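You operate a simulated robot arm through the tools that you are given. There is no shell and no other tool.

The job below is to be done with a simulated robot arm. You get a single attempt, and the scene is never put back.

Task
Give the blue-tied open skein 5 turns on the twister.
Fine: then lay it on the grey mat and, last, turn the knob back to 0.

The check looks at the end state, three seconds after you hand in, the way a careful person would. Anything else that was tipped, shoved, dropped, spilled or broken makes it a failure.

Robot
A 7-joint arm with a fingered hand, fixed in place. Base frame: the origin is on the floor under the middle of its stand, x ahead of it, y to its left, z up; the work surface is at about z = 840. Lengths are in mm, angles in rad, forces in N, time in s.
With the tool pointing down near the work surface it reaches from about 200 to 800 mm from the base axis. Its first joint turns from -2.897 to 2.897 rad. Payload 4.9 kg.
Tool frame: the origin (TCP) lies between the finger pads and is the grasp point; the fingertips stand 32 mm ahead of it; z points along the fingers, y is the line along which they close. The gripper opens to 192 mm; its body begins 89 mm behind the TCP. The gripper is a hand of 3 fingers: y runs from the thumb to the fingers, the wrist lies at [0, 0, -267] in the tool frame, and closing takes about 1.5 s.
Orientation is that of the tool frame in the base frame, as a unit quaternion [w, x, y, z]. With the fingers straight down and closing along the base's y, the tool's x points along the base's -x, its y along +y and its z along -z.

Tools
- The arm moves only by the tool drive_tool. Its argument "deltas" is one flat list of numbers, 6 for each row, row after row: the shift along the tool's x, y, z in mm, then the turn, a rotation vector about the tool's x, y, z in degrees. In form: [tx, ty, tz, rx, ry, rz, tx, ty, tz, rx, ry, rz, ...]. A call has 1 to 20 rows; each row is the pose to reach, as a shift and turn from the pose commanded when the call began, along the tool's axes at that moment. "hand" is the closure, from 0 (fully open) to 1 (shut), set as the call begins (left out, the last holds). Rows are played at 5 a second. More than 50 mm and 0.15 rad between two rows, or a gripper value outside its range, and nothing of the call is played. A pose out of reach is approached as far as the arm can. The call stops where the force on the tool passes 90 N (or 10 N more than at its start, if that is more) or the arm is blocked; 0.2 s more then pass. Each finger travels about 153 mm/s and halts on what it meets, pressing with about 28 N; the grip force reading is that of the motor and also rises with nothing between the fingers. The clock runs only during rows and for 0.2 s after the last one: add rows that repeat a pose to give the fingers time. It gives the time, the measured TCP pose, the force on the tool (base axes), the opening and the grip force at its end, in the units of the frame above (readings bear some noise), with the torque about the TCP (base axes, N m) and any sound that the robot's microphone picked up, and new pictures: "pictures" is both (left out), scene, wrist or none.
- Cameras (640 x 400 px; columns grow to the right, rows downward): "scene" is fixed at [225.9, 502.8, 1563.9]; the picture's right is [-0.86, -0.52, 0.00], its down [-0.45, 0.75, -0.48] and it looks along [0.25, -0.41, -0.88] (base axes); focal length 242 px, centre (320, 200). "wrist" rides on the gripper at [80, -46, -113] in the tool frame; the picture's right is [0.50, 0.87, 0.00], its down [-0.67, 0.39, -0.63] and it looks along [-0.55, 0.32, 0.78] (tool axes); focal length 226 px, centre (320, 200). There is no depth. A picture from a camera that has moved, and an enlarged one, comes with that camera's place and axes in the base frame and with its lens. The place of the scene camera against the robot may be out by one fixed shift of up to 18 mm in any direction.
- finger_targets(finger1, finger2, thumb_bend): sets how far each is bent, from 0 (flat) to 1 (curled in); at 0.3 the hand is open as for a grip, at 0.7 the pads meet at the TCP. One left out holds its place. A second passes; each finger stops where it meets its share of the squeeze, and holds until it gets a number again. A gripper value or a shape takes the hand back. It gives what a move gives, with no picture; readings hold the bend of each and the force on the fingers (four entries, about 0 where the hand has none), thumb and palm.
- grasp_type(shape): the hand has 3 fingers and takes this shape, open, in about a second: jaw (thumb against the fingers, like two jaws); tri (thumb and two fingers); tip (a fingertip pinch); poke (one finger out to press); point (the index stretched); flat (the hand flat); cup (the hand cupped); fist (a fist). The gripper value then closes the fingers along that shape, each until it touches; the sizes above hold for jaw. It gives what a move gives, with no picture.
- inspect(camera, box): a new picture of the part [left, top, right, bottom] of that camera's present view, enlarged. The clock stands still meanwhile.
- sign_off(): hands the job in; it is judged then, once.

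Places have to be worked out from the pictures, the camera data and where the tool is seen. Open the gripper and draw the arm clear of the work before you hand the job in, unless the task says otherwise.

The tools are called after "Request:" by a JSON object that holds its "name" and its "arguments". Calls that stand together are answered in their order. drive_tool: Moves the arm, as the interface text tells. Its arguments: {"type":"object","properties":{"deltas":{"type":"array","items":{"type":"number"}},"hand":{"type":"number"},"pictures":{"type":"string","enum":["both","scene","wrist","none"]}},"required":["deltas"]} The other tools are called the same way: grasp_type (shape) gives the hand a shape; finger_targets (finger1, finger2, thumb_bend) moves the fingers one by one; inspect (camera, box) takes an enlarged picture of a part of a camera's view; sign_off () hands the job in.

At the start:

```text
t: 0.0
eef_pos: [376.7, 270.9, 1258.3]
tcp_rot: [0.001, 0.0, 1.0, 0.0]
force: [0.1, 0.7, 0.4]
wrist_torque: [-0.01, 0.05, 0.03]
grip_width: 191.6
finger_force: 0.2
shape: jaw
bend: [0.3, 0.3, 0.3]
finger forces: [0.0, 0.1, 0.0, 0.0, 0.0, 0.1]
```

scene: 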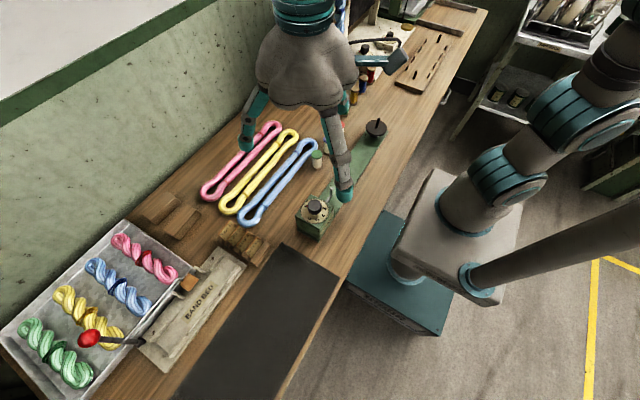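
wrist: 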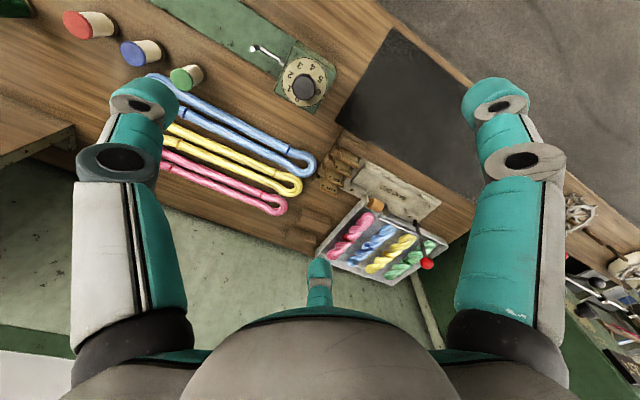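

I begin by looking closer at the twister, the open skeins and the mat in both cameras.

Request:
{"name": "inspect", "arguments": {"camera": "scene", "box": [180, 90, 420, 250]}}

Request:
{"name": "inspect", "arguments": {"camera": "wrist", "box": [140, 0, 380, 150]}}

Request:
{"name": "inspect", "arguments": {"camera": "scene", "box": [0, 200, 360, 400]}}

Request:
{"name": "inspect", "arguments": {"camera": "scene", "box": [300, 0, 500, 130]}}

```text
2.50 times, centred on (300, 170) of scene
camera zoom: at [225.9, 502.8, 1563.9], right [-0.86, -0.52, 0.0], down [-0.45, 0.75, -0.48], along [0.25, -0.41, -0.88], focal length 605 px, centre (370, 275)
```

zoom: 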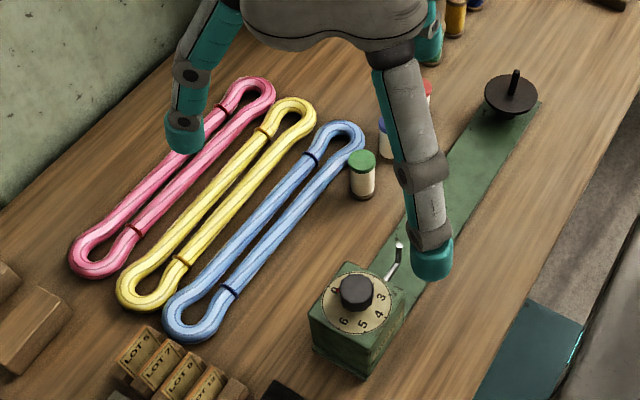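

```text
2.67 times, centred on (260, 75) of wrist
camera zoom: at [297.6, 226.1, 1371.0], right [-0.5, 0.87, 0.0], down [0.67, 0.39, 0.63], along [0.55, 0.32, -0.78], focal length 603 px, centre (480, 533)
```

zoom: 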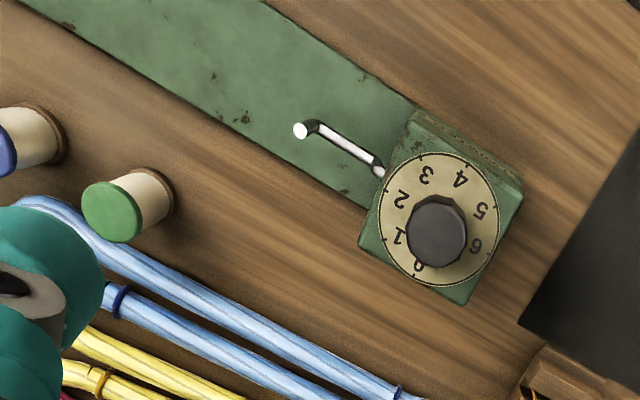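

```text
1.78 times, centred on (180, 300) of scene
camera zoom: at [225.9, 502.8, 1563.9], right [-0.86, -0.52, 0.0], down [-0.45, 0.75, -0.48], along [0.25, -0.41, -0.88], focal length 430 px, centre (569, 22)
```

zoom: 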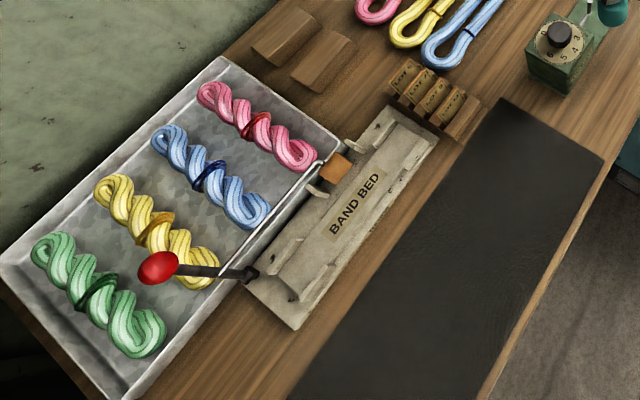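

```text
3.08 times, centred on (400, 65) of scene
camera zoom: at [225.9, 502.8, 1563.9], right [-0.86, -0.52, 0.0], down [-0.45, 0.75, -0.48], along [0.25, -0.41, -0.88], focal length 745 px, centre (74, 615)
```

zoom: 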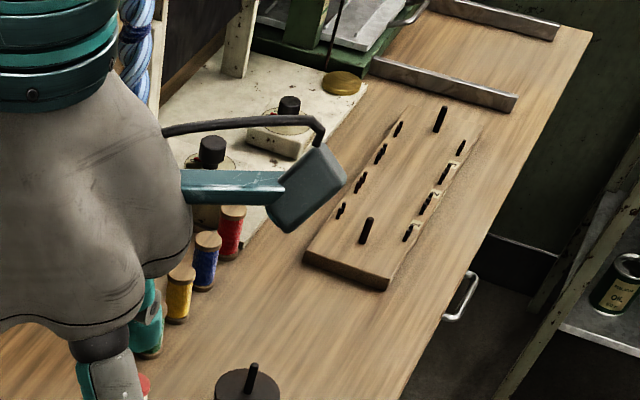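

The blue skein lies along y at about x≈570–590; the twister's dial box is near (405, 235), with a hook facing −y, and the peg disc is near (399, −215). I lower above the twister for a closer look.

Request:
{"name": "drive_tool", "arguments": {"deltas": [-6, -14, 36, 0, 0, 0, -12, -28, 72, 0, 0, 0, -18, -42, 108, 0, 0, 0, -23, -56, 144, 0, 0, 0, -28, -71, 178, 0, 0, 0], "pictures": "both"}}

```text
t: 1.2
eef_pos: [404.6, 200.9, 1079.9]
tcp_rot: [0.0, -0.001, 1.0, -0.001]
force: [-1.0, -0.2, 0.2]
wrist_torque: [-0.01, 0.01, 0.0]
grip_width: 192.1
finger_force: 0.1
shape: jaw
bend: [0.3, 0.3, 0.3]
finger forces: [0.0, 0.0, 0.0, 0.0, 0.0, 0.1]
camera wrist: at [325.9, 155.6, 1193.0], right [-0.5, 0.87, 0.0], down [0.67, 0.39, 0.63], along [0.55, 0.32, -0.77], focal length 226 px, centre (320, 200)
```

scene: 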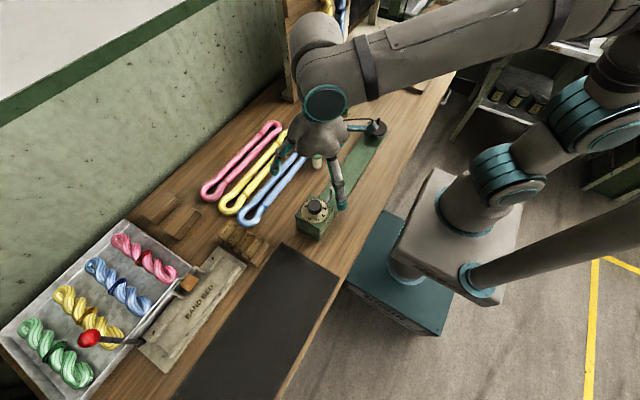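
wrist: 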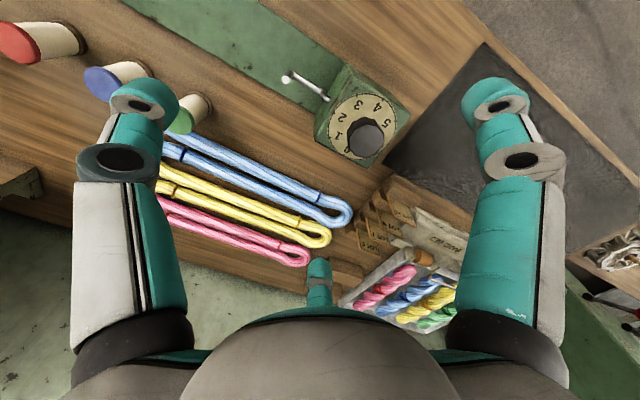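

The knob triangulates to about (391, 250, 969). I zoom in on the box, hook and spool area from here.

Request:
{"name": "inspect", "arguments": {"camera": "wrist", "box": [260, 50, 420, 180]}}

Request:
{"name": "inspect", "arguments": {"camera": "scene", "box": [285, 180, 365, 245]}}

Request:
{"name": "inspect", "arguments": {"camera": "wrist", "box": [150, 120, 370, 280]}}

```text
3.08 times, centred on (340, 115) of wrist
camera zoom: at [325.9, 155.6, 1193.0], right [-0.5, 0.87, 0.0], down [0.67, 0.39, 0.63], along [0.55, 0.32, -0.77], focal length 696 px, centre (258, 462)
```

zoom: 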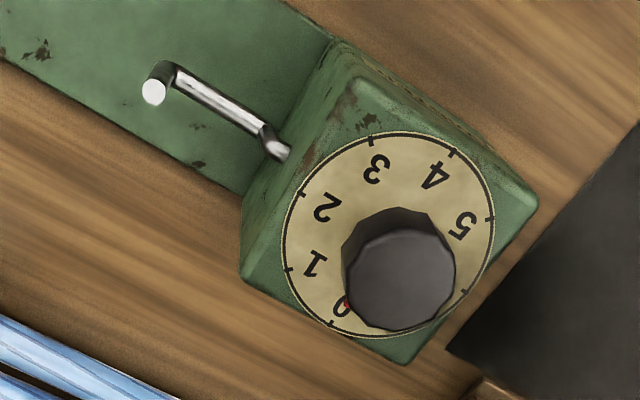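

```text
6.15 times, centred on (325, 212) of scene
camera zoom: at [225.9, 502.8, 1563.9], right [-0.86, -0.52, 0.0], down [-0.45, 0.75, -0.48], along [0.25, -0.41, -0.88], focal length 1490 px, centre (289, 123)
```

zoom: 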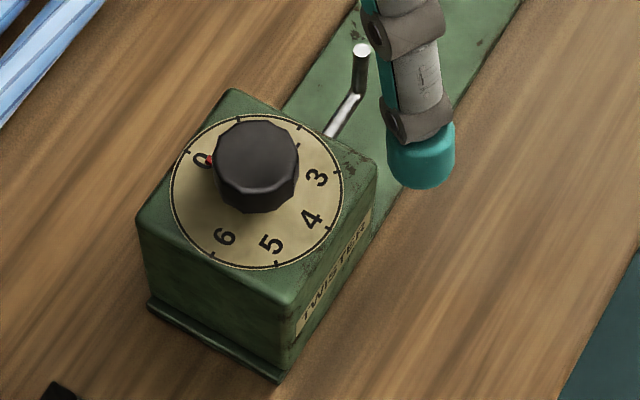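

```text
2.50 times, centred on (260, 200) of wrist
camera zoom: at [325.9, 155.6, 1193.0], right [-0.5, 0.87, 0.0], down [0.67, 0.39, 0.63], along [0.55, 0.32, -0.77], focal length 565 px, centre (470, 200)
```

zoom: 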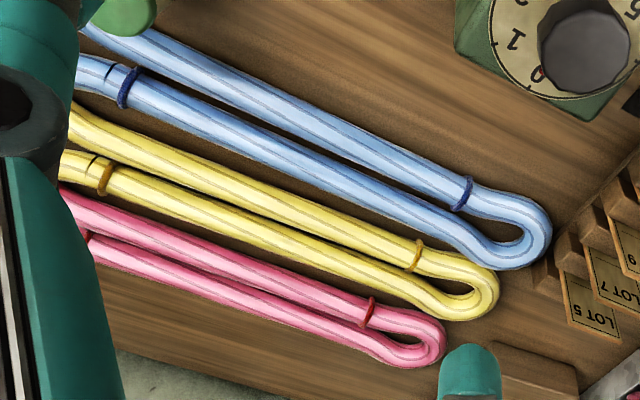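

Hook tip triangulates to about (392, 151, 920), pointing up; dial numbers run clockwise (from above) at 45° steps. Next I look at the peg end of the twister.

Request:
{"name": "drive_tool", "arguments": {"deltas": [1, -40, 0, 0, 0, 0, 1, -80, 0, 0, 0, 0, 2, -120, 0, 0, 0, 0, 2, -160, 0, 0, 0, 0, 3, -200, 0, 0, 0, 0, 3, -240, 0, 0, 0, 0, 4, -280, 0, 0, 0, 0, 4, -320, 0, 0, 0, 0, 5, -340, 0, 0, 0, 0], "pictures": "both"}}

```text
t: 3.2
eef_pos: [401.0, -140.7, 1079.8]
tcp_rot: [0.001, 0.0, 1.0, 0.0]
force: [0.0, 0.6, -0.6]
wrist_torque: [0.0, -0.02, -0.01]
grip_width: 191.8
finger_force: 0.0
shape: jaw
bend: [0.3, 0.3, 0.3]
finger forces: [0.0, 0.1, 0.1, 0.1, 0.0, 0.0]
camera wrist: at [321.5, -185.7, 1192.4], right [-0.5, 0.87, 0.0], down [0.67, 0.39, 0.63], along [0.55, 0.32, -0.78], focal length 226 px, centre (320, 200)
```

scene: 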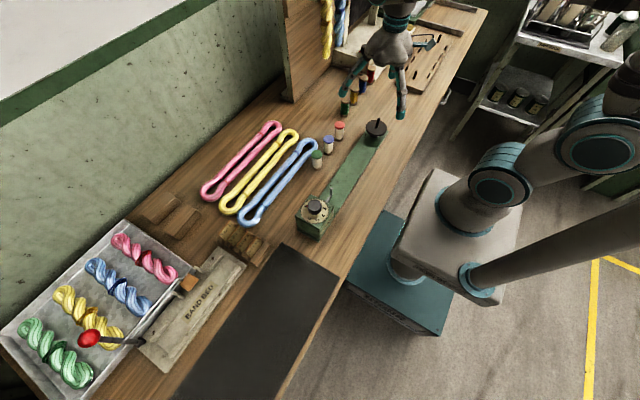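
wrist: 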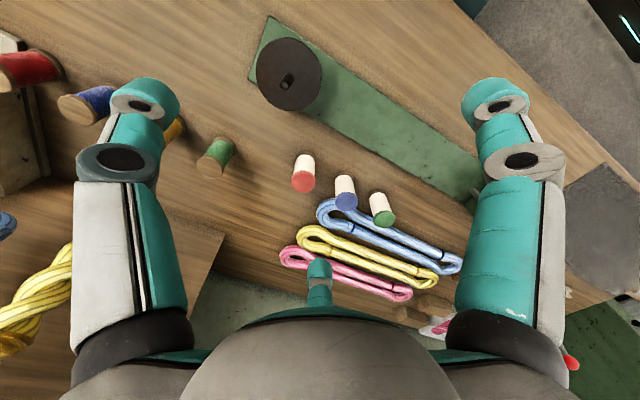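

Request:
{"name": "inspect", "arguments": {"camera": "wrist", "box": [240, 10, 400, 120]}}

Request:
{"name": "inspect", "arguments": {"camera": "wrist", "box": [270, 140, 470, 310]}}

Request:
{"name": "inspect", "arguments": {"camera": "scene", "box": [190, 100, 400, 250]}}

Request:
{"name": "inspect", "arguments": {"camera": "scene", "box": [340, 100, 400, 150]}}

```text
3.64 times, centred on (320, 65) of wrist
camera zoom: at [321.5, -185.7, 1192.4], right [-0.5, 0.87, 0.0], down [0.67, 0.39, 0.63], along [0.55, 0.32, -0.78], focal length 822 px, centre (320, 691)
```

zoom: 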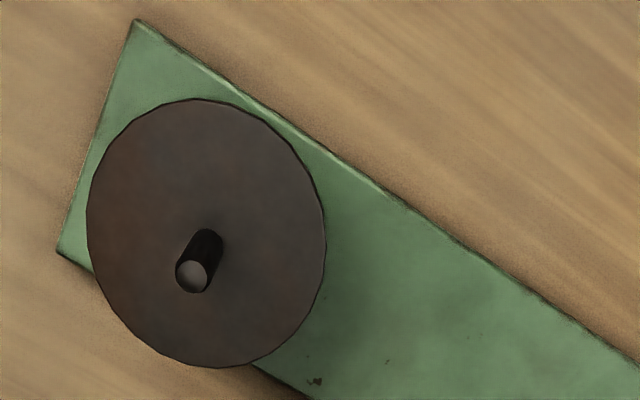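

```text
2.35 times, centred on (370, 225) of wrist
camera zoom: at [321.5, -185.7, 1192.4], right [-0.5, 0.87, 0.0], down [0.67, 0.39, 0.63], along [0.55, 0.32, -0.78], focal length 532 px, centre (202, 141)
```

zoom: 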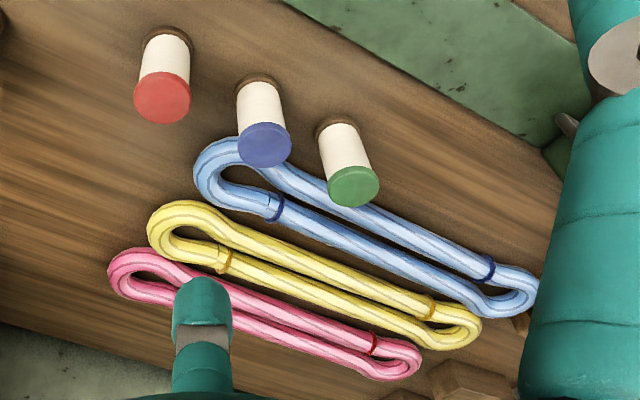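

```text
2.67 times, centred on (295, 175) of scene
camera zoom: at [225.9, 502.8, 1563.9], right [-0.86, -0.52, 0.0], down [-0.45, 0.75, -0.48], along [0.25, -0.41, -0.88], focal length 645 px, centre (387, 267)
```

zoom: 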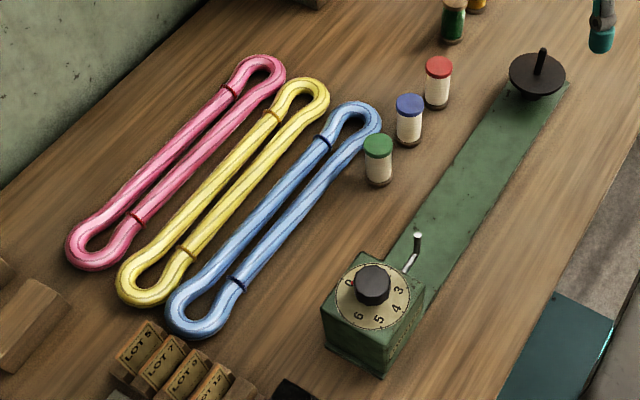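

```text
8.00 times, centred on (370, 125) of scene
camera zoom: at [225.9, 502.8, 1563.9], right [-0.86, -0.52, 0.0], down [-0.45, 0.75, -0.48], along [0.25, -0.41, -0.88], focal length 1936 px, centre (-80, 800)
```

zoom: 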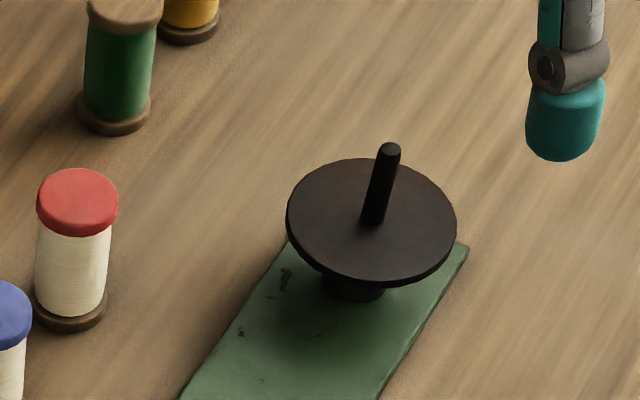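

The peg post tops out near (390, −189, 933) on a disc whose top is ~z 880; spools stand at x≈505, y≈52/−28/−109. Blue skein runs from about (580, −38) to (563, 372). I'll check how the hand closes in free air.

Request:
{"name": "drive_tool", "arguments": {"deltas": [0, 0, 0, 0, 0, 0, 0, 0, 0, 0, 0, 0, 0, 0, 0, 0, 0, 0, 0, 0, 0, 0, 0, 0, 0, 0, 0, 0, 0, 0], "hand": 0.6, "pictures": "both"}}

```text
t: 4.4
eef_pos: [401.3, -139.6, 1079.8]
tcp_rot: [0.0, 0.0, 1.0, 0.0]
force: [-0.3, 0.1, 0.4]
wrist_torque: [-0.01, 0.04, -0.01]
grip_width: 77.0
finger_force: 0.1
shape: jaw
bend: [0.41, 0.41, 0.7]
finger forces: [0.0, 0.0, 0.0, 0.0, 0.0, 0.1]
camera wrist: at [321.5, -185.3, 1192.5], right [-0.5, 0.87, 0.0], down [0.67, 0.39, 0.63], along [0.55, 0.32, -0.78], focal length 226 px, centre (320, 200)
```

scene: 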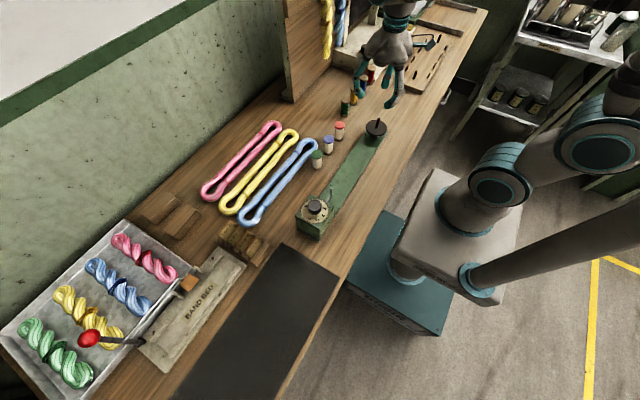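
wrist: 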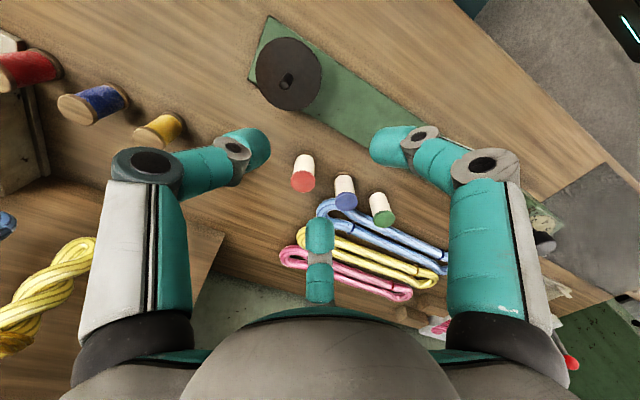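

Request:
{"name": "drive_tool", "arguments": {"deltas": [0, 0, 0, 0, 0, 0, 0, 0, 0, 0, 0, 0, 0, 0, 0, 0, 0, 0, 0, 0, 0, 0, 0, 0, 0, 0, 0, 0, 0, 0], "hand": 0.8, "pictures": "wrist"}}

Request:
{"name": "drive_tool", "arguments": {"deltas": [0, 0, 0, 0, 0, 0, 0, 0, 0, 0, 0, 0, 0, 0, 0, 0, 0, 0, 0, 0, 0, 0, 0, 0, 0, 0, 0, 0, 0, 0], "hand": 1, "pictures": "wrist"}}

```text
t: 5.6
eef_pos: [400.3, -139.8, 1080.4]
tcp_rot: [0.0, -0.001, 1.0, 0.0]
force: [0.5, -0.3, -0.8]
wrist_torque: [-0.01, -0.02, 0.0]
grip_width: 38.7
finger_force: 0.1
shape: jaw
bend: [0.77, 0.77, 0.7]
finger forces: [0.0, 0.1, 0.0, 0.1, 0.0, 0.0]
camera wrist: at [321.5, -185.3, 1192.5], right [-0.5, 0.87, 0.0], down [0.67, 0.39, 0.63], along [0.55, 0.32, -0.78], focal length 226 px, centre (320, 200)
```

wrist: 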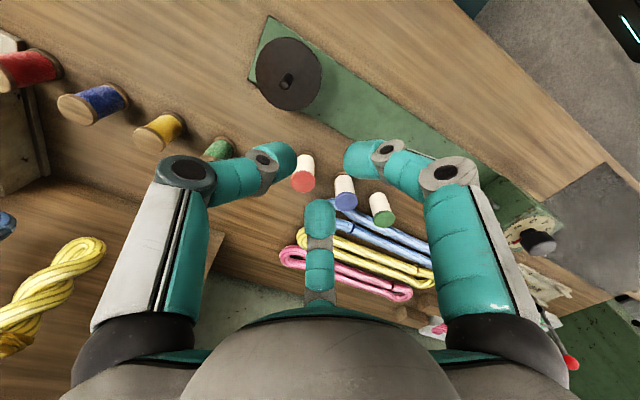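

```text
t: 6.8
eef_pos: [402.1, -139.8, 1080.1]
tcp_rot: [0.0, -0.001, 1.0, 0.0]
force: [0.3, -0.3, 0.6]
wrist_torque: [0.0, -0.04, 0.01]
grip_width: 0.0
finger_force: 28.4
shape: jaw
bend: [0.7, 0.7, 0.7]
finger forces: [0.0, 0.0, 0.0, 0.0, 0.0, 0.0]
camera wrist: at [321.5, -185.3, 1192.5], right [-0.5, 0.87, 0.0], down [0.67, 0.39, 0.63], along [0.55, 0.32, -0.78], focal length 226 px, centre (320, 200)
```

wrist: 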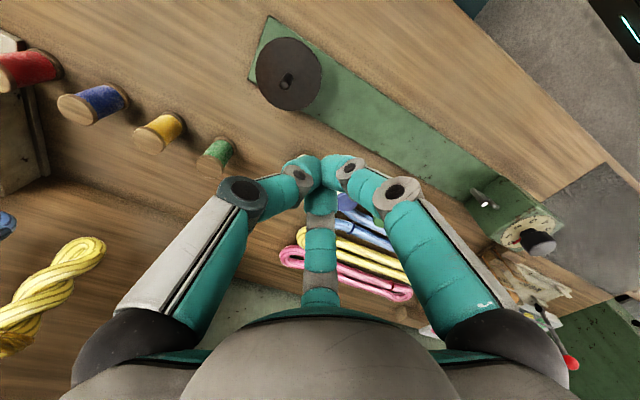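

The hand closes as a three-finger tripod, so I'll straddle the blue skein with the thumb on the yellow-skein side. I move above the blue skein's middle, turning the hand −90° about the tool axis, and look down.

Request:
{"name": "drive_tool", "arguments": {"deltas": [-14, 26, 0, 0, 0, -7.5, -28, 51, 0, 0, 0, -15, -42, 77, 0, 0, 0, -22.5, -57, 102, 0, 0, 0, -30, -71, 128, 0, 0, 0, -37.5, -85, 154, 0, 0, 0, -45, -99, 179, 0, 0, 0, -52.5, -113, 205, 0, 0, 0, -60, -127, 230, 0, 0, 0, -67.5, -142, 256, 0, 0, 0, -75, -156, 282, 0, 0, 0, -82.5, -170, 307, 0, 0, 0, -90], "hand": 0, "pictures": "both"}}

```text
t: 9.4
eef_pos: [570.2, 168.4, 1080.6]
tcp_rot: [-0.001, 0.709, -0.705, 0.0]
force: [0.6, 0.2, 0.1]
wrist_torque: [0.0, 0.0, 0.01]
grip_width: 191.8
finger_force: 0.1
shape: jaw
bend: [0.3, 0.3, 0.3]
finger forces: [0.0, 0.0, 0.0, 0.1, 0.0, 0.1]
camera wrist: at [616.4, 89.7, 1193.5], right [-0.86, -0.5, 0.0], down [-0.39, 0.67, 0.63], along [-0.32, 0.55, -0.78], focal length 226 px, centre (320, 200)
```

scene: 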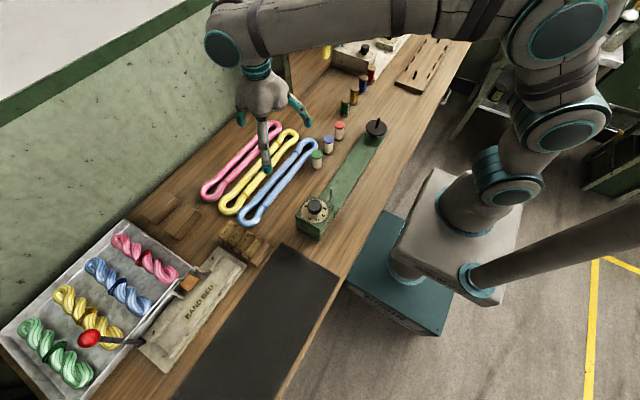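
wrist: 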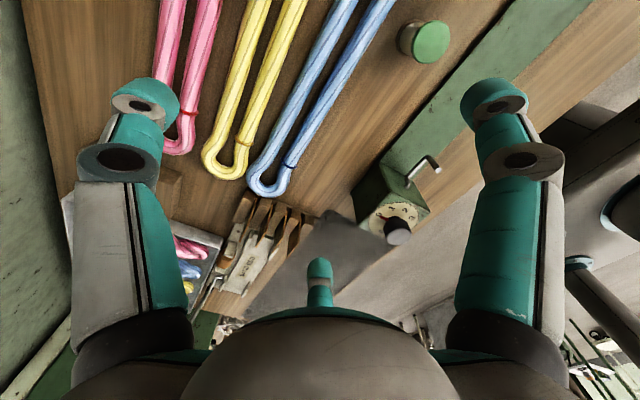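

Request:
{"name": "inspect", "arguments": {"camera": "wrist", "box": [180, 0, 420, 150]}}

Request:
{"name": "inspect", "arguments": {"camera": "wrist", "box": [180, 100, 340, 210]}}

```text
2.67 times, centred on (300, 75) of wrist
camera zoom: at [616.4, 89.7, 1193.5], right [-0.86, -0.5, 0.0], down [-0.39, 0.67, 0.63], along [-0.32, 0.55, -0.78], focal length 603 px, centre (373, 533)
```

zoom: 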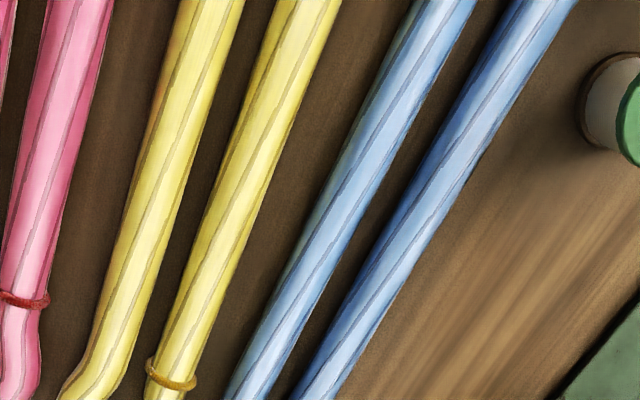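

```text
3.64 times, centred on (260, 155) of wrist
camera zoom: at [616.4, 89.7, 1193.5], right [-0.86, -0.5, 0.0], down [-0.39, 0.67, 0.63], along [-0.32, 0.55, -0.78], focal length 822 px, centre (538, 364)
```

zoom: 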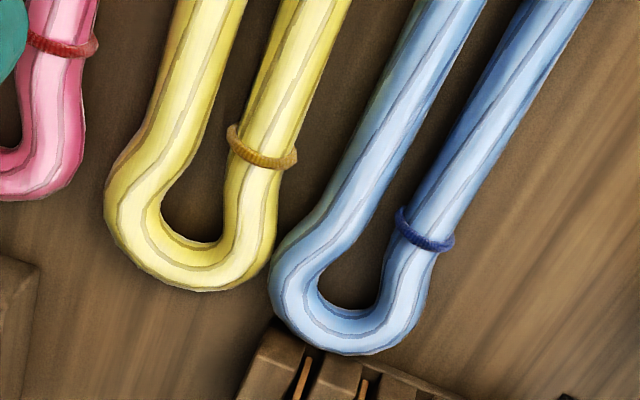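

The gap to the yellow skein is ~32 mm and the blue skein's middle is ~55 mm wide, centred near x=572 at y=160. I'll descend partway with the hand half-closed, offset to −x so the thumb fits the gap.

Request:
{"name": "drive_tool", "arguments": {"deltas": [0, 2, 35, 0, 0, -0.5, 0, 4, 70, 0, 0, -1, 0, 7, 105, 0, 0, -1.5, 0, 9, 140, 0, 0, -2, 0, 11, 165, 0, 0, -2.4, 0, 11, 165, 0, 0, -2.4], "hand": 0.53, "pictures": "both"}}

```text
t: 10.8
eef_pos: [559.0, 167.3, 914.0]
tcp_rot: [0.0, 0.722, -0.691, 0.0]
force: [0.3, 0.1, 0.5]
wrist_torque: [0.04, 0.01, -0.02]
grip_width: 90.9
finger_force: 0.0
shape: jaw
bend: [0.38, 0.38, 0.7]
finger forces: [0.0, 0.0, 0.0, 0.0, 0.1, 0.1]
camera wrist: at [609.1, 90.5, 1027.3], right [-0.84, -0.54, 0.0], down [-0.42, 0.65, 0.63], along [-0.34, 0.53, -0.78], focal length 226 px, centre (320, 200)
```

scene: 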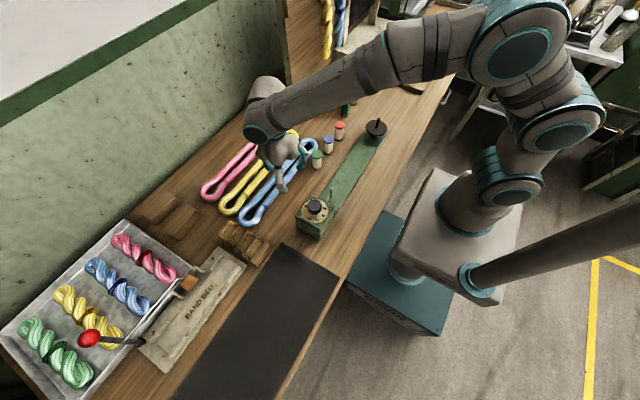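
wrist: 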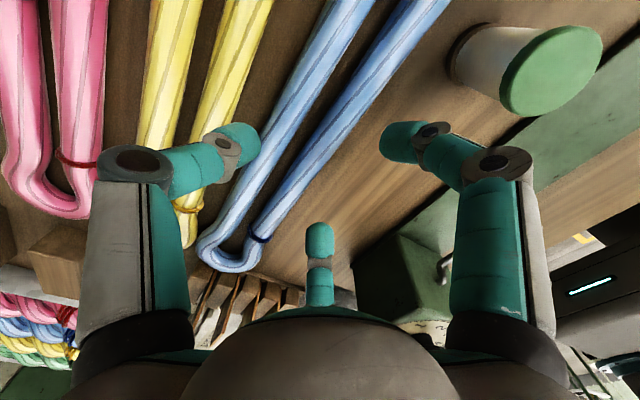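

Alignment looks right: the thumb is over the gap and the fingers are on the free side. I open slightly, shift 2 mm toward −x and lower slowly to TCP z≈877.

Request:
{"name": "drive_tool", "arguments": {"deltas": [0, 2, 0, 0, 0, 0, 0, 2, 8, 0, 0, 0, 0, 2, 16, 0, 0, 0, 0, 2, 24, 0, 0, 0, 0, 2, 32, 0, 0, 0, 0, 2, 37, 0, 0, 0], "hand": 0.51, "pictures": "both"}}

```text
t: 12.2
eef_pos: [557.6, 167.7, 877.4]
tcp_rot: [0.001, 0.722, -0.692, -0.001]
force: [-0.3, 1.2, 0.3]
wrist_torque: [0.01, -0.03, -0.04]
grip_width: 94.6
finger_force: 0.1
shape: jaw
bend: [0.37, 0.37, 0.7]
finger forces: [0.0, 0.0, 0.0, 0.0, 0.6, 0.0]
camera wrist: at [606.7, 90.8, 990.6], right [-0.84, -0.54, 0.0], down [-0.42, 0.65, 0.63], along [-0.34, 0.53, -0.78], focal length 226 px, centre (320, 200)
```

scene: 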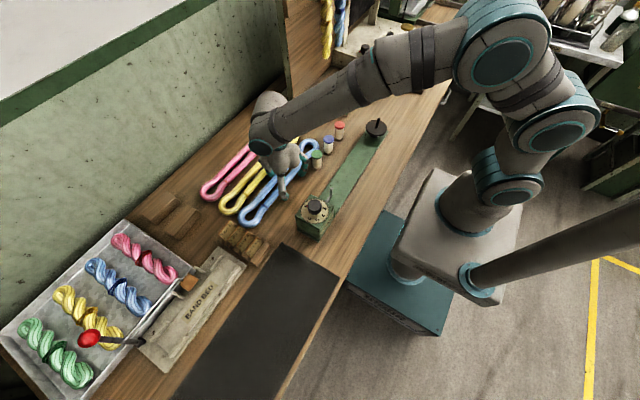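
wrist: 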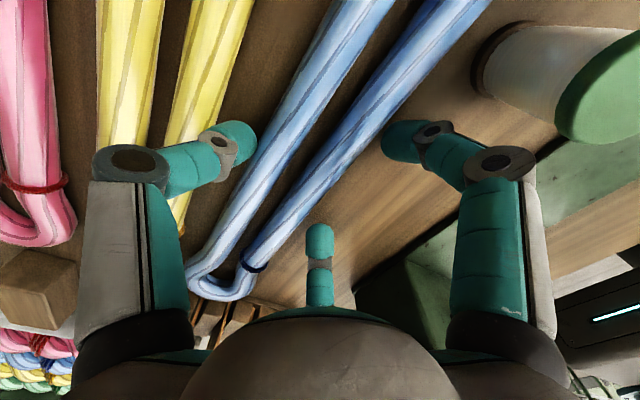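

Request:
{"name": "inspect", "arguments": {"camera": "wrist", "box": [150, 80, 330, 200]}}

Request:
{"name": "inspect", "arguments": {"camera": "wrist", "box": [280, 80, 460, 320]}}

```text
3.33 times, centred on (240, 140) of wrist
camera zoom: at [606.7, 90.8, 990.6], right [-0.84, -0.54, 0.0], down [-0.42, 0.65, 0.63], along [-0.34, 0.53, -0.78], focal length 754 px, centre (587, 400)
```

zoom: 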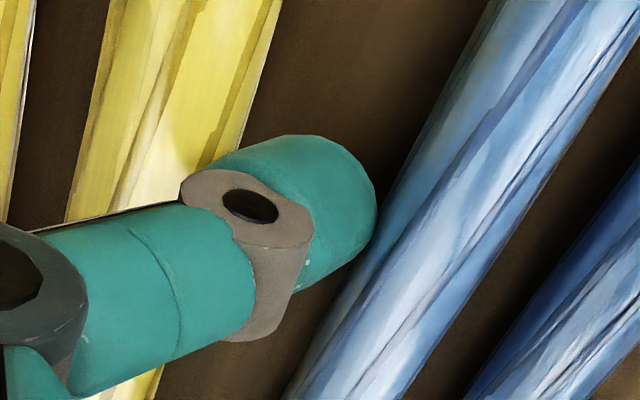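

```text
1.67 times, centred on (370, 200) of wrist
camera zoom: at [606.7, 90.8, 990.6], right [-0.84, -0.54, 0.0], down [-0.42, 0.65, 0.63], along [-0.34, 0.53, -0.78], focal length 377 px, centre (237, 200)
```

zoom: 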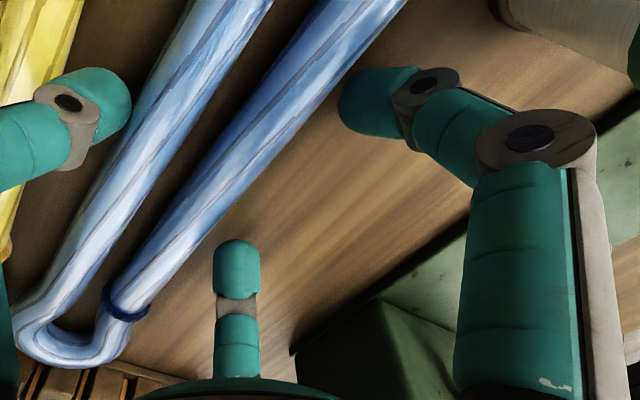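

The thumb tip sits just outside the blue skein and the fingers are clear on the other side. I lower 6 mm more and then close gently.

Request:
{"name": "drive_tool", "arguments": {"deltas": [0, 0, 3, 0, 0, 0, 0, 0, 6, 0, 0, 0], "pictures": "none"}}

Request:
{"name": "drive_tool", "arguments": {"deltas": [0, 0, 0, 0, 0, 0, 0, 0, 0, 0, 0, 0, 0, 0, 0, 0, 0, 0, 0, 0, 0, 0, 0, 0, 0, 0, 0, 0, 0, 0], "hand": 0.66, "pictures": "wrist"}}

```text
t: 12.8
eef_pos: [558.0, 167.4, 873.2]
tcp_rot: [-0.001, 0.723, -0.691, 0.0]
force: [-0.9, -0.4, 5.9]
wrist_torque: [-0.01, 0.16, 0.01]
grip_width: 94.7
finger_force: 0.1
shape: jaw
bend: [0.37, 0.37, 0.7]
finger forces: [2.9, 2.7, 0.0, 0.0, 0.3, 0.0]
```

```text
t: 14.0
eef_pos: [557.8, 167.7, 874.3]
tcp_rot: [-0.001, 0.722, -0.692, 0.001]
force: [3.2, -2.8, 13.0]
wrist_torque: [-0.13, -0.73, -0.2]
grip_width: 62.5
finger_force: 28.1
shape: jaw
bend: [0.82, 0.82, 0.7]
finger forces: [17.6, 16.9, 0.1, 0.0, 47.2, 0.0]
camera wrist: at [607.3, 90.4, 986.1], right [-0.84, -0.54, 0.0], down [-0.42, 0.65, 0.63], along [-0.34, 0.53, -0.78], focal length 226 px, centre (320, 200)
```

wrist: 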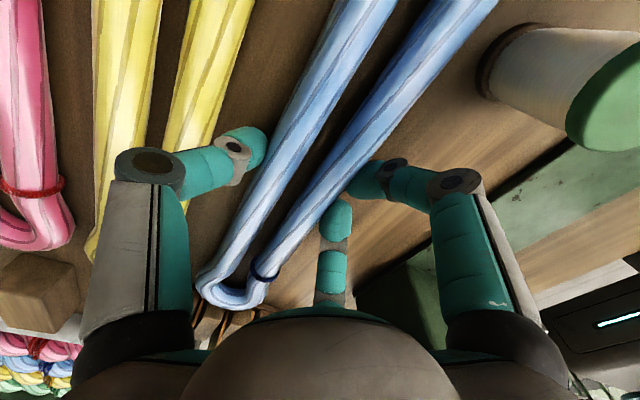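

Fingertips reached the table (force 13 N up) and the skein is now clasped at ~62 mm. I raise 4 mm to relieve the table, close to full squeeze, then lift a little to see how the skein behaves.

Request:
{"name": "drive_tool", "arguments": {"deltas": [0, 0, -2, 0, 0, 0, 0, 0, -4, 0, 0, 0, 0, 0, -4, 0, 0, 0, 0, 0, -4, 0, 0, 0, 0, 0, -4, 0, 0, 0], "hand": 0.8, "pictures": "wrist"}}

```text
t: 15.2
eef_pos: [557.8, 167.4, 876.8]
tcp_rot: [0.0, 0.721, -0.692, 0.0]
force: [-0.4, -0.8, -0.2]
wrist_torque: [-0.02, 0.0, 0.01]
grip_width: 61.0
finger_force: 27.8
shape: jaw
bend: [0.8, 0.8, 0.7]
finger forces: [16.5, 16.6, 0.0, 0.0, 33.5, 0.1]
camera wrist: at [606.8, 90.5, 989.0], right [-0.84, -0.54, 0.0], down [-0.42, 0.65, 0.63], along [-0.34, 0.53, -0.78], focal length 226 px, centre (320, 200)
```

wrist: 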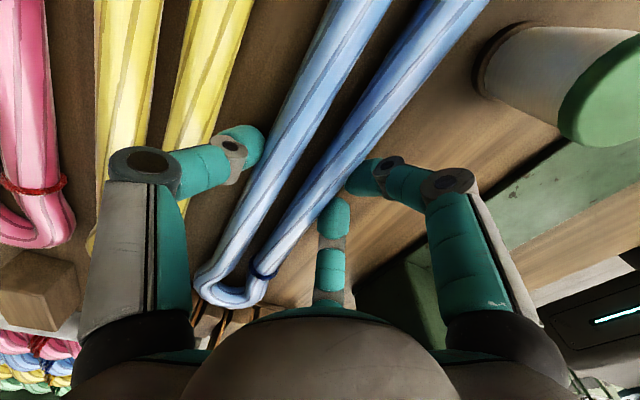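

The grip is balanced (16.5 + 16.5 N against 33.5 N). I lift 40 mm slowly and look.

Request:
{"name": "drive_tool", "arguments": {"deltas": [0, 0, -5, 0, 0, 0, 0, 0, -12, 0, 0, 0, 0, 0, -20, 0, 0, 0, 0, 0, -30, 0, 0, 0, 0, 0, -40, 0, 0, 0], "pictures": "both"}}

```text
t: 16.4
eef_pos: [557.3, 167.4, 916.2]
tcp_rot: [0.0, 0.722, -0.692, 0.0]
force: [-0.4, -0.5, -0.4]
wrist_torque: [0.02, -0.03, 0.02]
grip_width: 61.3
finger_force: 27.9
shape: jaw
bend: [0.8, 0.8, 0.7]
finger forces: [16.6, 16.5, 0.1, 0.0, 33.5, 0.0]
camera wrist: at [606.6, 90.7, 1029.0], right [-0.84, -0.54, 0.0], down [-0.42, 0.65, 0.63], along [-0.34, 0.53, -0.78], focal length 226 px, centre (320, 200)
```

scene: 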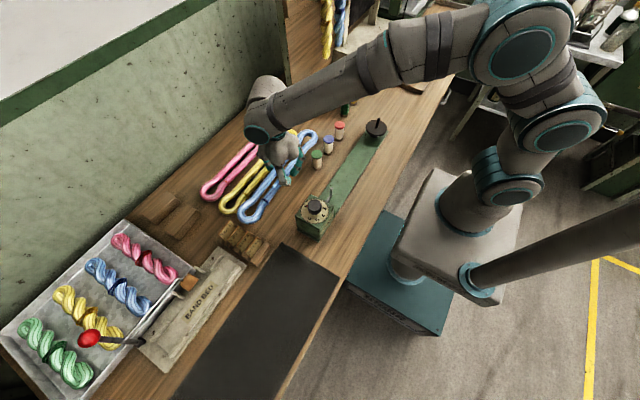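
wrist: 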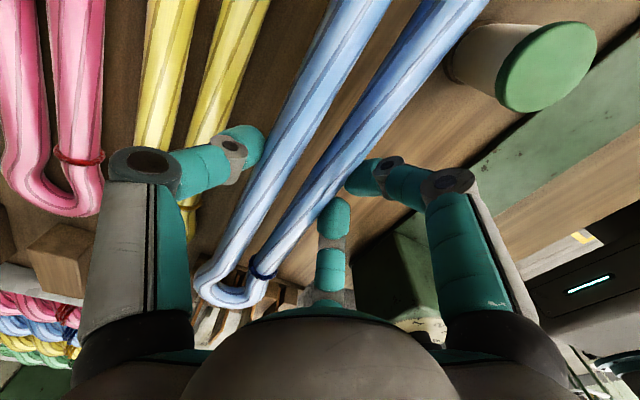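

The skein comes up as a stiff piece. I lift to travel height and measure where its end sits relative to the tool.

Request:
{"name": "drive_tool", "arguments": {"deltas": [0, 0, -20, 0, 0, 0, 0, 0, -45, 0, 0, 0, 0, 0, -70, 0, 0, 0, 0, 0, -80, 0, 0, 0], "pictures": "both"}}

Request:
{"name": "inspect", "arguments": {"camera": "wrist", "box": [160, 180, 320, 310]}}

Request:
{"name": "inspect", "arguments": {"camera": "wrist", "box": [230, 0, 500, 170]}}

Request:
{"name": "inspect", "arguments": {"camera": "scene", "box": [190, 100, 400, 250]}}

```text
t: 17.4
eef_pos: [556.5, 168.0, 997.2]
tcp_rot: [0.0, 0.722, -0.692, 0.0]
force: [0.3, -0.1, -0.7]
wrist_torque: [-0.01, 0.04, 0.03]
grip_width: 61.3
finger_force: 28.2
shape: jaw
bend: [0.8, 0.8, 0.7]
finger forces: [16.5, 16.6, 0.0, 0.0, 33.6, 0.1]
camera wrist: at [606.5, 90.1, 1109.4], right [-0.84, -0.54, 0.0], down [-0.42, 0.65, 0.63], along [-0.34, 0.53, -0.78], focal length 226 px, centre (320, 200)
```

scene: 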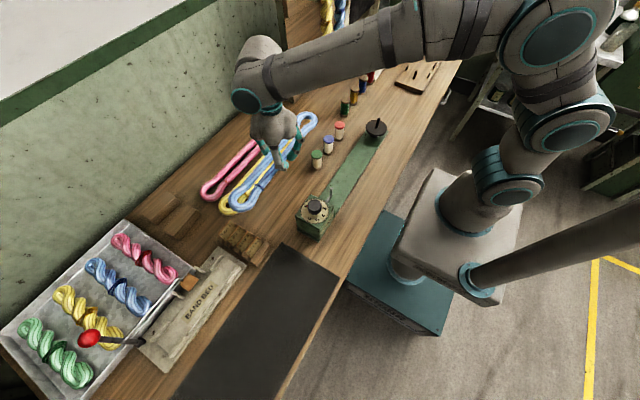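
wrist: 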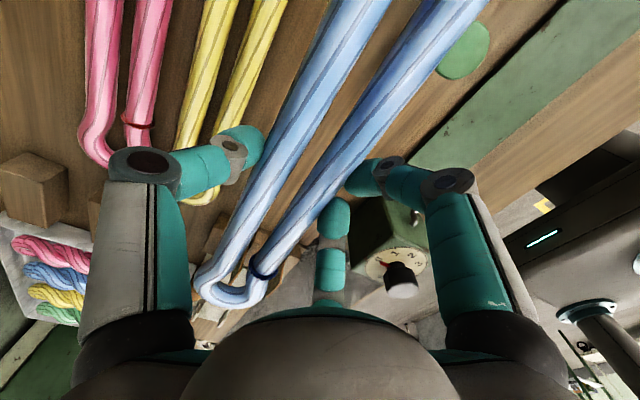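

```text
3.08 times, centred on (240, 245) of wrist
camera zoom: at [606.5, 90.1, 1109.4], right [-0.84, -0.54, 0.0], down [-0.42, 0.65, 0.63], along [-0.34, 0.53, -0.78], focal length 696 px, centre (566, 62)
```

zoom: 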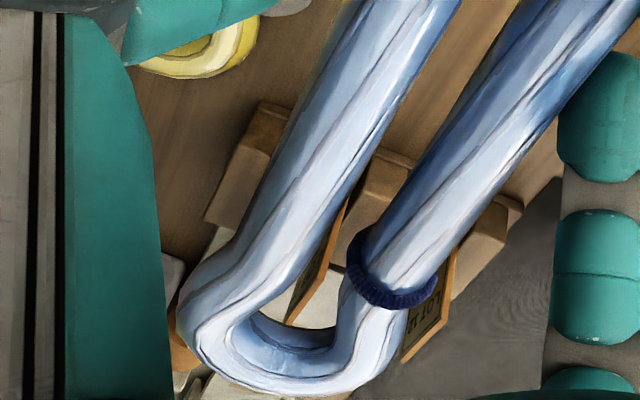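

```text
2.35 times, centred on (365, 85) of wrist
camera zoom: at [606.5, 90.1, 1109.4], right [-0.84, -0.54, 0.0], down [-0.42, 0.65, 0.63], along [-0.34, 0.53, -0.78], focal length 532 px, centre (214, 471)
```

zoom: 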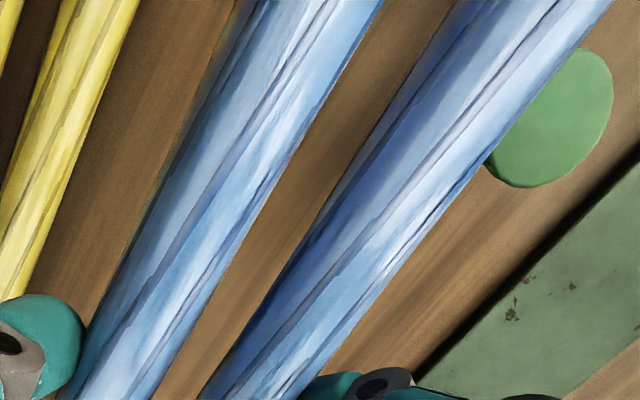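

```text
2.67 times, centred on (295, 175) of scene
camera zoom: at [225.9, 502.8, 1563.9], right [-0.86, -0.52, 0.0], down [-0.45, 0.75, -0.48], along [0.25, -0.41, -0.88], focal length 645 px, centre (387, 267)
```

zoom: 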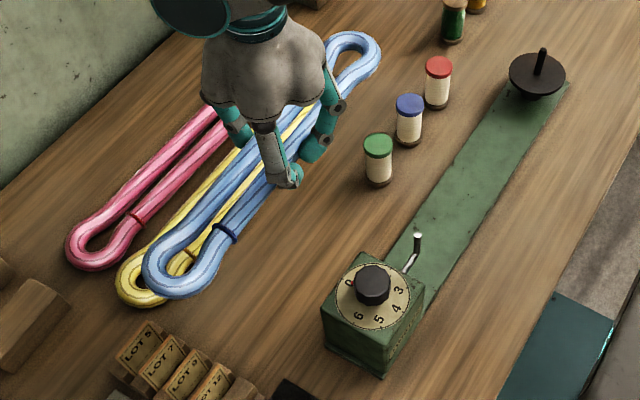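

The skein centre sits ~14 mm to +x of the TCP. I carry it first along −y, then −x to above the twister at safe height, straightening by +2.75°.

Request:
{"name": "drive_tool", "arguments": {"deltas": [30, 1, -5, 0, 0, 0, 60, 3, -10, 0, 0, 0, 90, 4, -14, 0, 0, 0, 120, 5, -14, 0, 0, 0, 150, 6, -14, 0, 0, 0, 182, 8, -14, 0, 0, 0, 181, 38, -14, 0, 0, 0.5, 179, 68, -14, 0, 0, 1, 178, 98, -14, 0, 0, 1.5, 177, 128, -14, 0, 0, 2, 175, 158, -14, 0, 0, 2.5, 174, 187, -14, 0, 0, 2.75, 174, 187, -14, 0, 0, 2.75], "pictures": "both"}}

Request:
{"name": "inspect", "arguments": {"camera": "wrist", "box": [160, 150, 400, 310]}}

Request:
{"name": "inspect", "arguments": {"camera": "scene", "box": [260, 70, 420, 250]}}

```text
t: 20.2
eef_pos: [376.7, -14.6, 1010.7]
tcp_rot: [0.0, -0.705, 0.709, 0.001]
force: [0.0, -0.2, -0.1]
wrist_torque: [0.01, 0.02, 0.02]
grip_width: 59.9
finger_force: 28.4
shape: jaw
bend: [0.81, 0.81, 0.7]
finger forces: [17.7, 17.8, 0.0, 0.0, 33.0, 0.0]
out of reach, approached as far as the arm can: row 6, 7, 8, 9
camera wrist: at [422.5, -94.3, 1123.5], right [-0.87, -0.5, 0.0], down [-0.38, 0.67, 0.63], along [-0.31, 0.55, -0.78], focal length 226 px, centre (320, 200)
```

scene: 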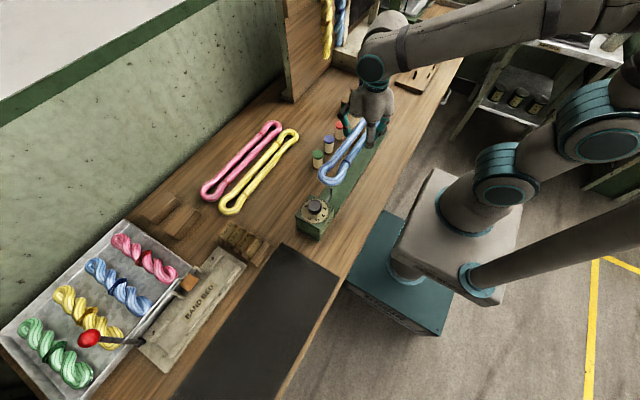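
wrist: 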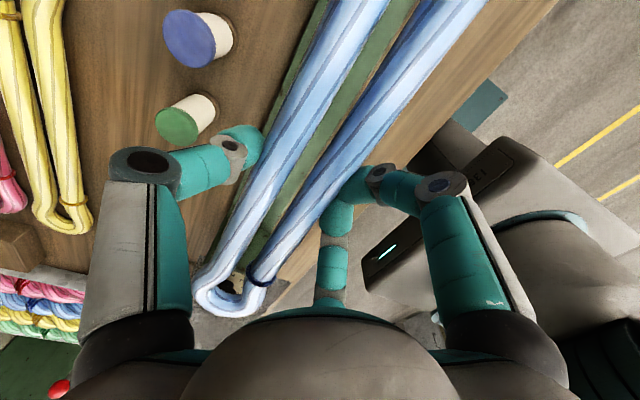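

```text
2.50 times, centred on (280, 230) of wrist
camera zoom: at [422.5, -94.3, 1123.5], right [-0.87, -0.5, 0.0], down [-0.38, 0.67, 0.63], along [-0.31, 0.55, -0.78], focal length 565 px, centre (420, 125)
```

zoom: 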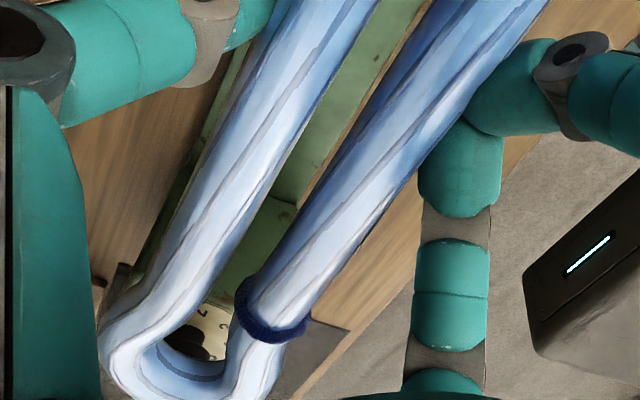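

```text
2.22 times, centred on (340, 160) of scene
camera zoom: at [225.9, 502.8, 1563.9], right [-0.86, -0.52, 0.0], down [-0.45, 0.75, -0.48], along [0.25, -0.41, -0.88], focal length 538 px, centre (276, 289)
```

zoom: 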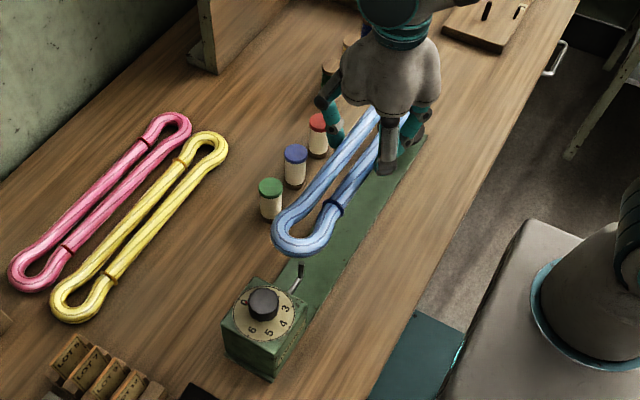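

Request:
{"name": "inspect", "arguments": {"camera": "scene", "box": [300, 150, 370, 210]}}

Request:
{"name": "inspect", "arguments": {"camera": "wrist", "box": [180, 260, 280, 325]}}

Request:
{"name": "inspect", "arguments": {"camera": "scene", "box": [330, 70, 410, 150]}}

```text
6.67 times, centred on (335, 180) of scene
camera zoom: at [225.9, 502.8, 1563.9], right [-0.86, -0.52, 0.0], down [-0.45, 0.75, -0.48], along [0.25, -0.41, -0.88], focal length 1614 px, centre (220, 333)
```

zoom: 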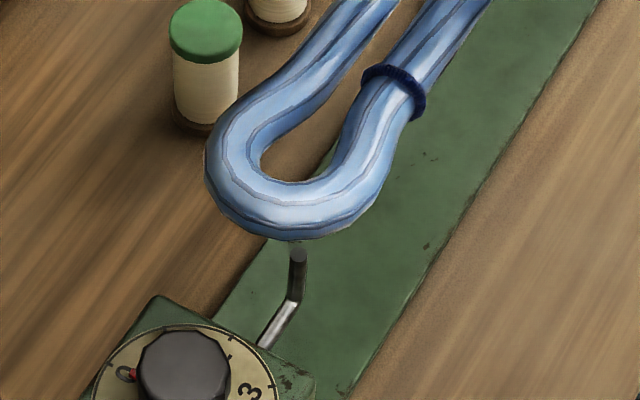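

```text
6.15 times, centred on (230, 292) of wrist
camera zoom: at [422.5, -94.3, 1123.5], right [-0.87, -0.5, 0.0], down [-0.38, 0.67, 0.63], along [-0.31, 0.55, -0.78], focal length 1391 px, centre (874, -369)
```

zoom: 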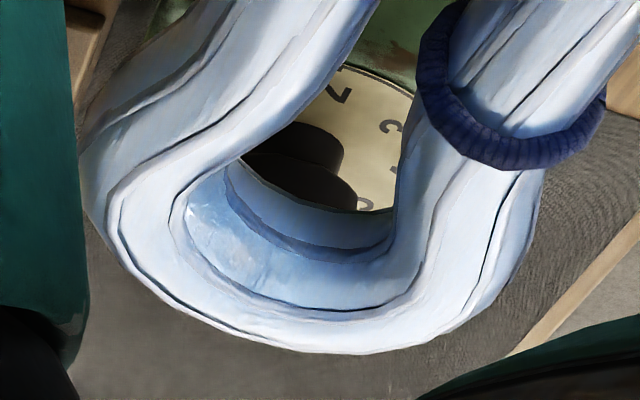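

```text
5.00 times, centred on (370, 110) of scene
camera zoom: at [225.9, 502.8, 1563.9], right [-0.86, -0.52, 0.0], down [-0.45, 0.75, -0.48], along [0.25, -0.41, -0.88], focal length 1210 px, centre (70, 650)
```

zoom: 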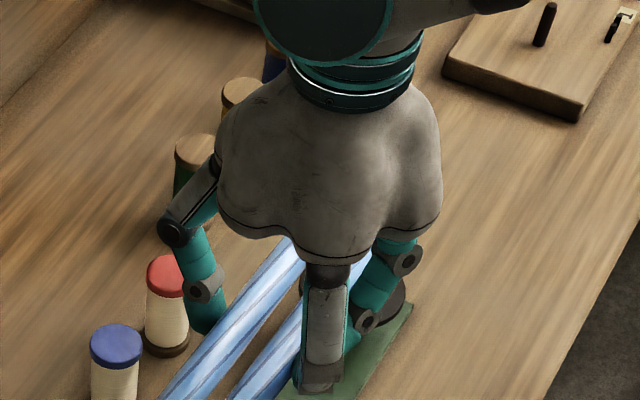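

The +y loop lines up with the hook, but the peg end is hidden behind the hand. I'll rotate the carried skein 180° (clockwise) so the wrist camera faces the peg end, while the scene camera watches the hook end.

Request:
{"name": "drive_tool", "arguments": {"deltas": [0, 0, -5, 0, 0, 7, 0, -5, -10, 0, 0, 14, 0, -12, -15, 0, 0, 21, 0, -20, -15, 0, 0, 28, 0, -28, -15, 0, 0, 35, 0, -36, -15, 0, 0, 42, 0, -44, -15, 0, 0, 49, 0, -52, -15, 0, 0, 56, 0, -60, -15, 0, 0, 63, 0, -63, -15, 0, 0, 70, 0, -63, -15, 0, 0, 77, 0, -63, -15, 0, 0, 84, 0, -63, -15, 0, 0, 90, 0, -63, -15, 0, 0, 90], "pictures": "scene"}}

```text
t: 23.2
eef_pos: [440.6, -15.2, 1024.9]
tcp_rot: [0.0, 0.002, 1.0, 0.0]
force: [-0.4, -0.1, -1.1]
wrist_torque: [0.0, 0.01, 0.01]
grip_width: 59.8
finger_force: 27.6
shape: jaw
bend: [0.81, 0.81, 0.7]
finger forces: [18.0, 17.9, 0.0, 0.1, 33.3, 0.0]
```

scene: 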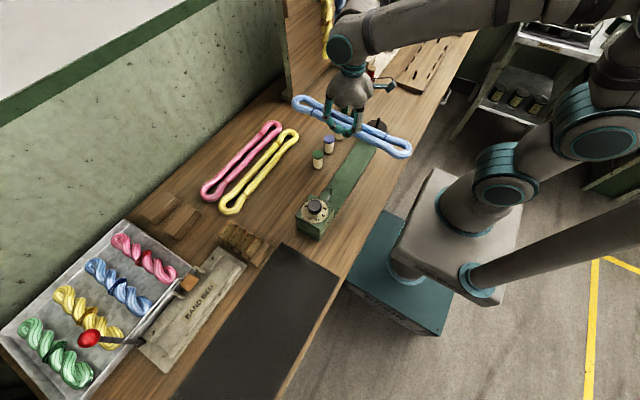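

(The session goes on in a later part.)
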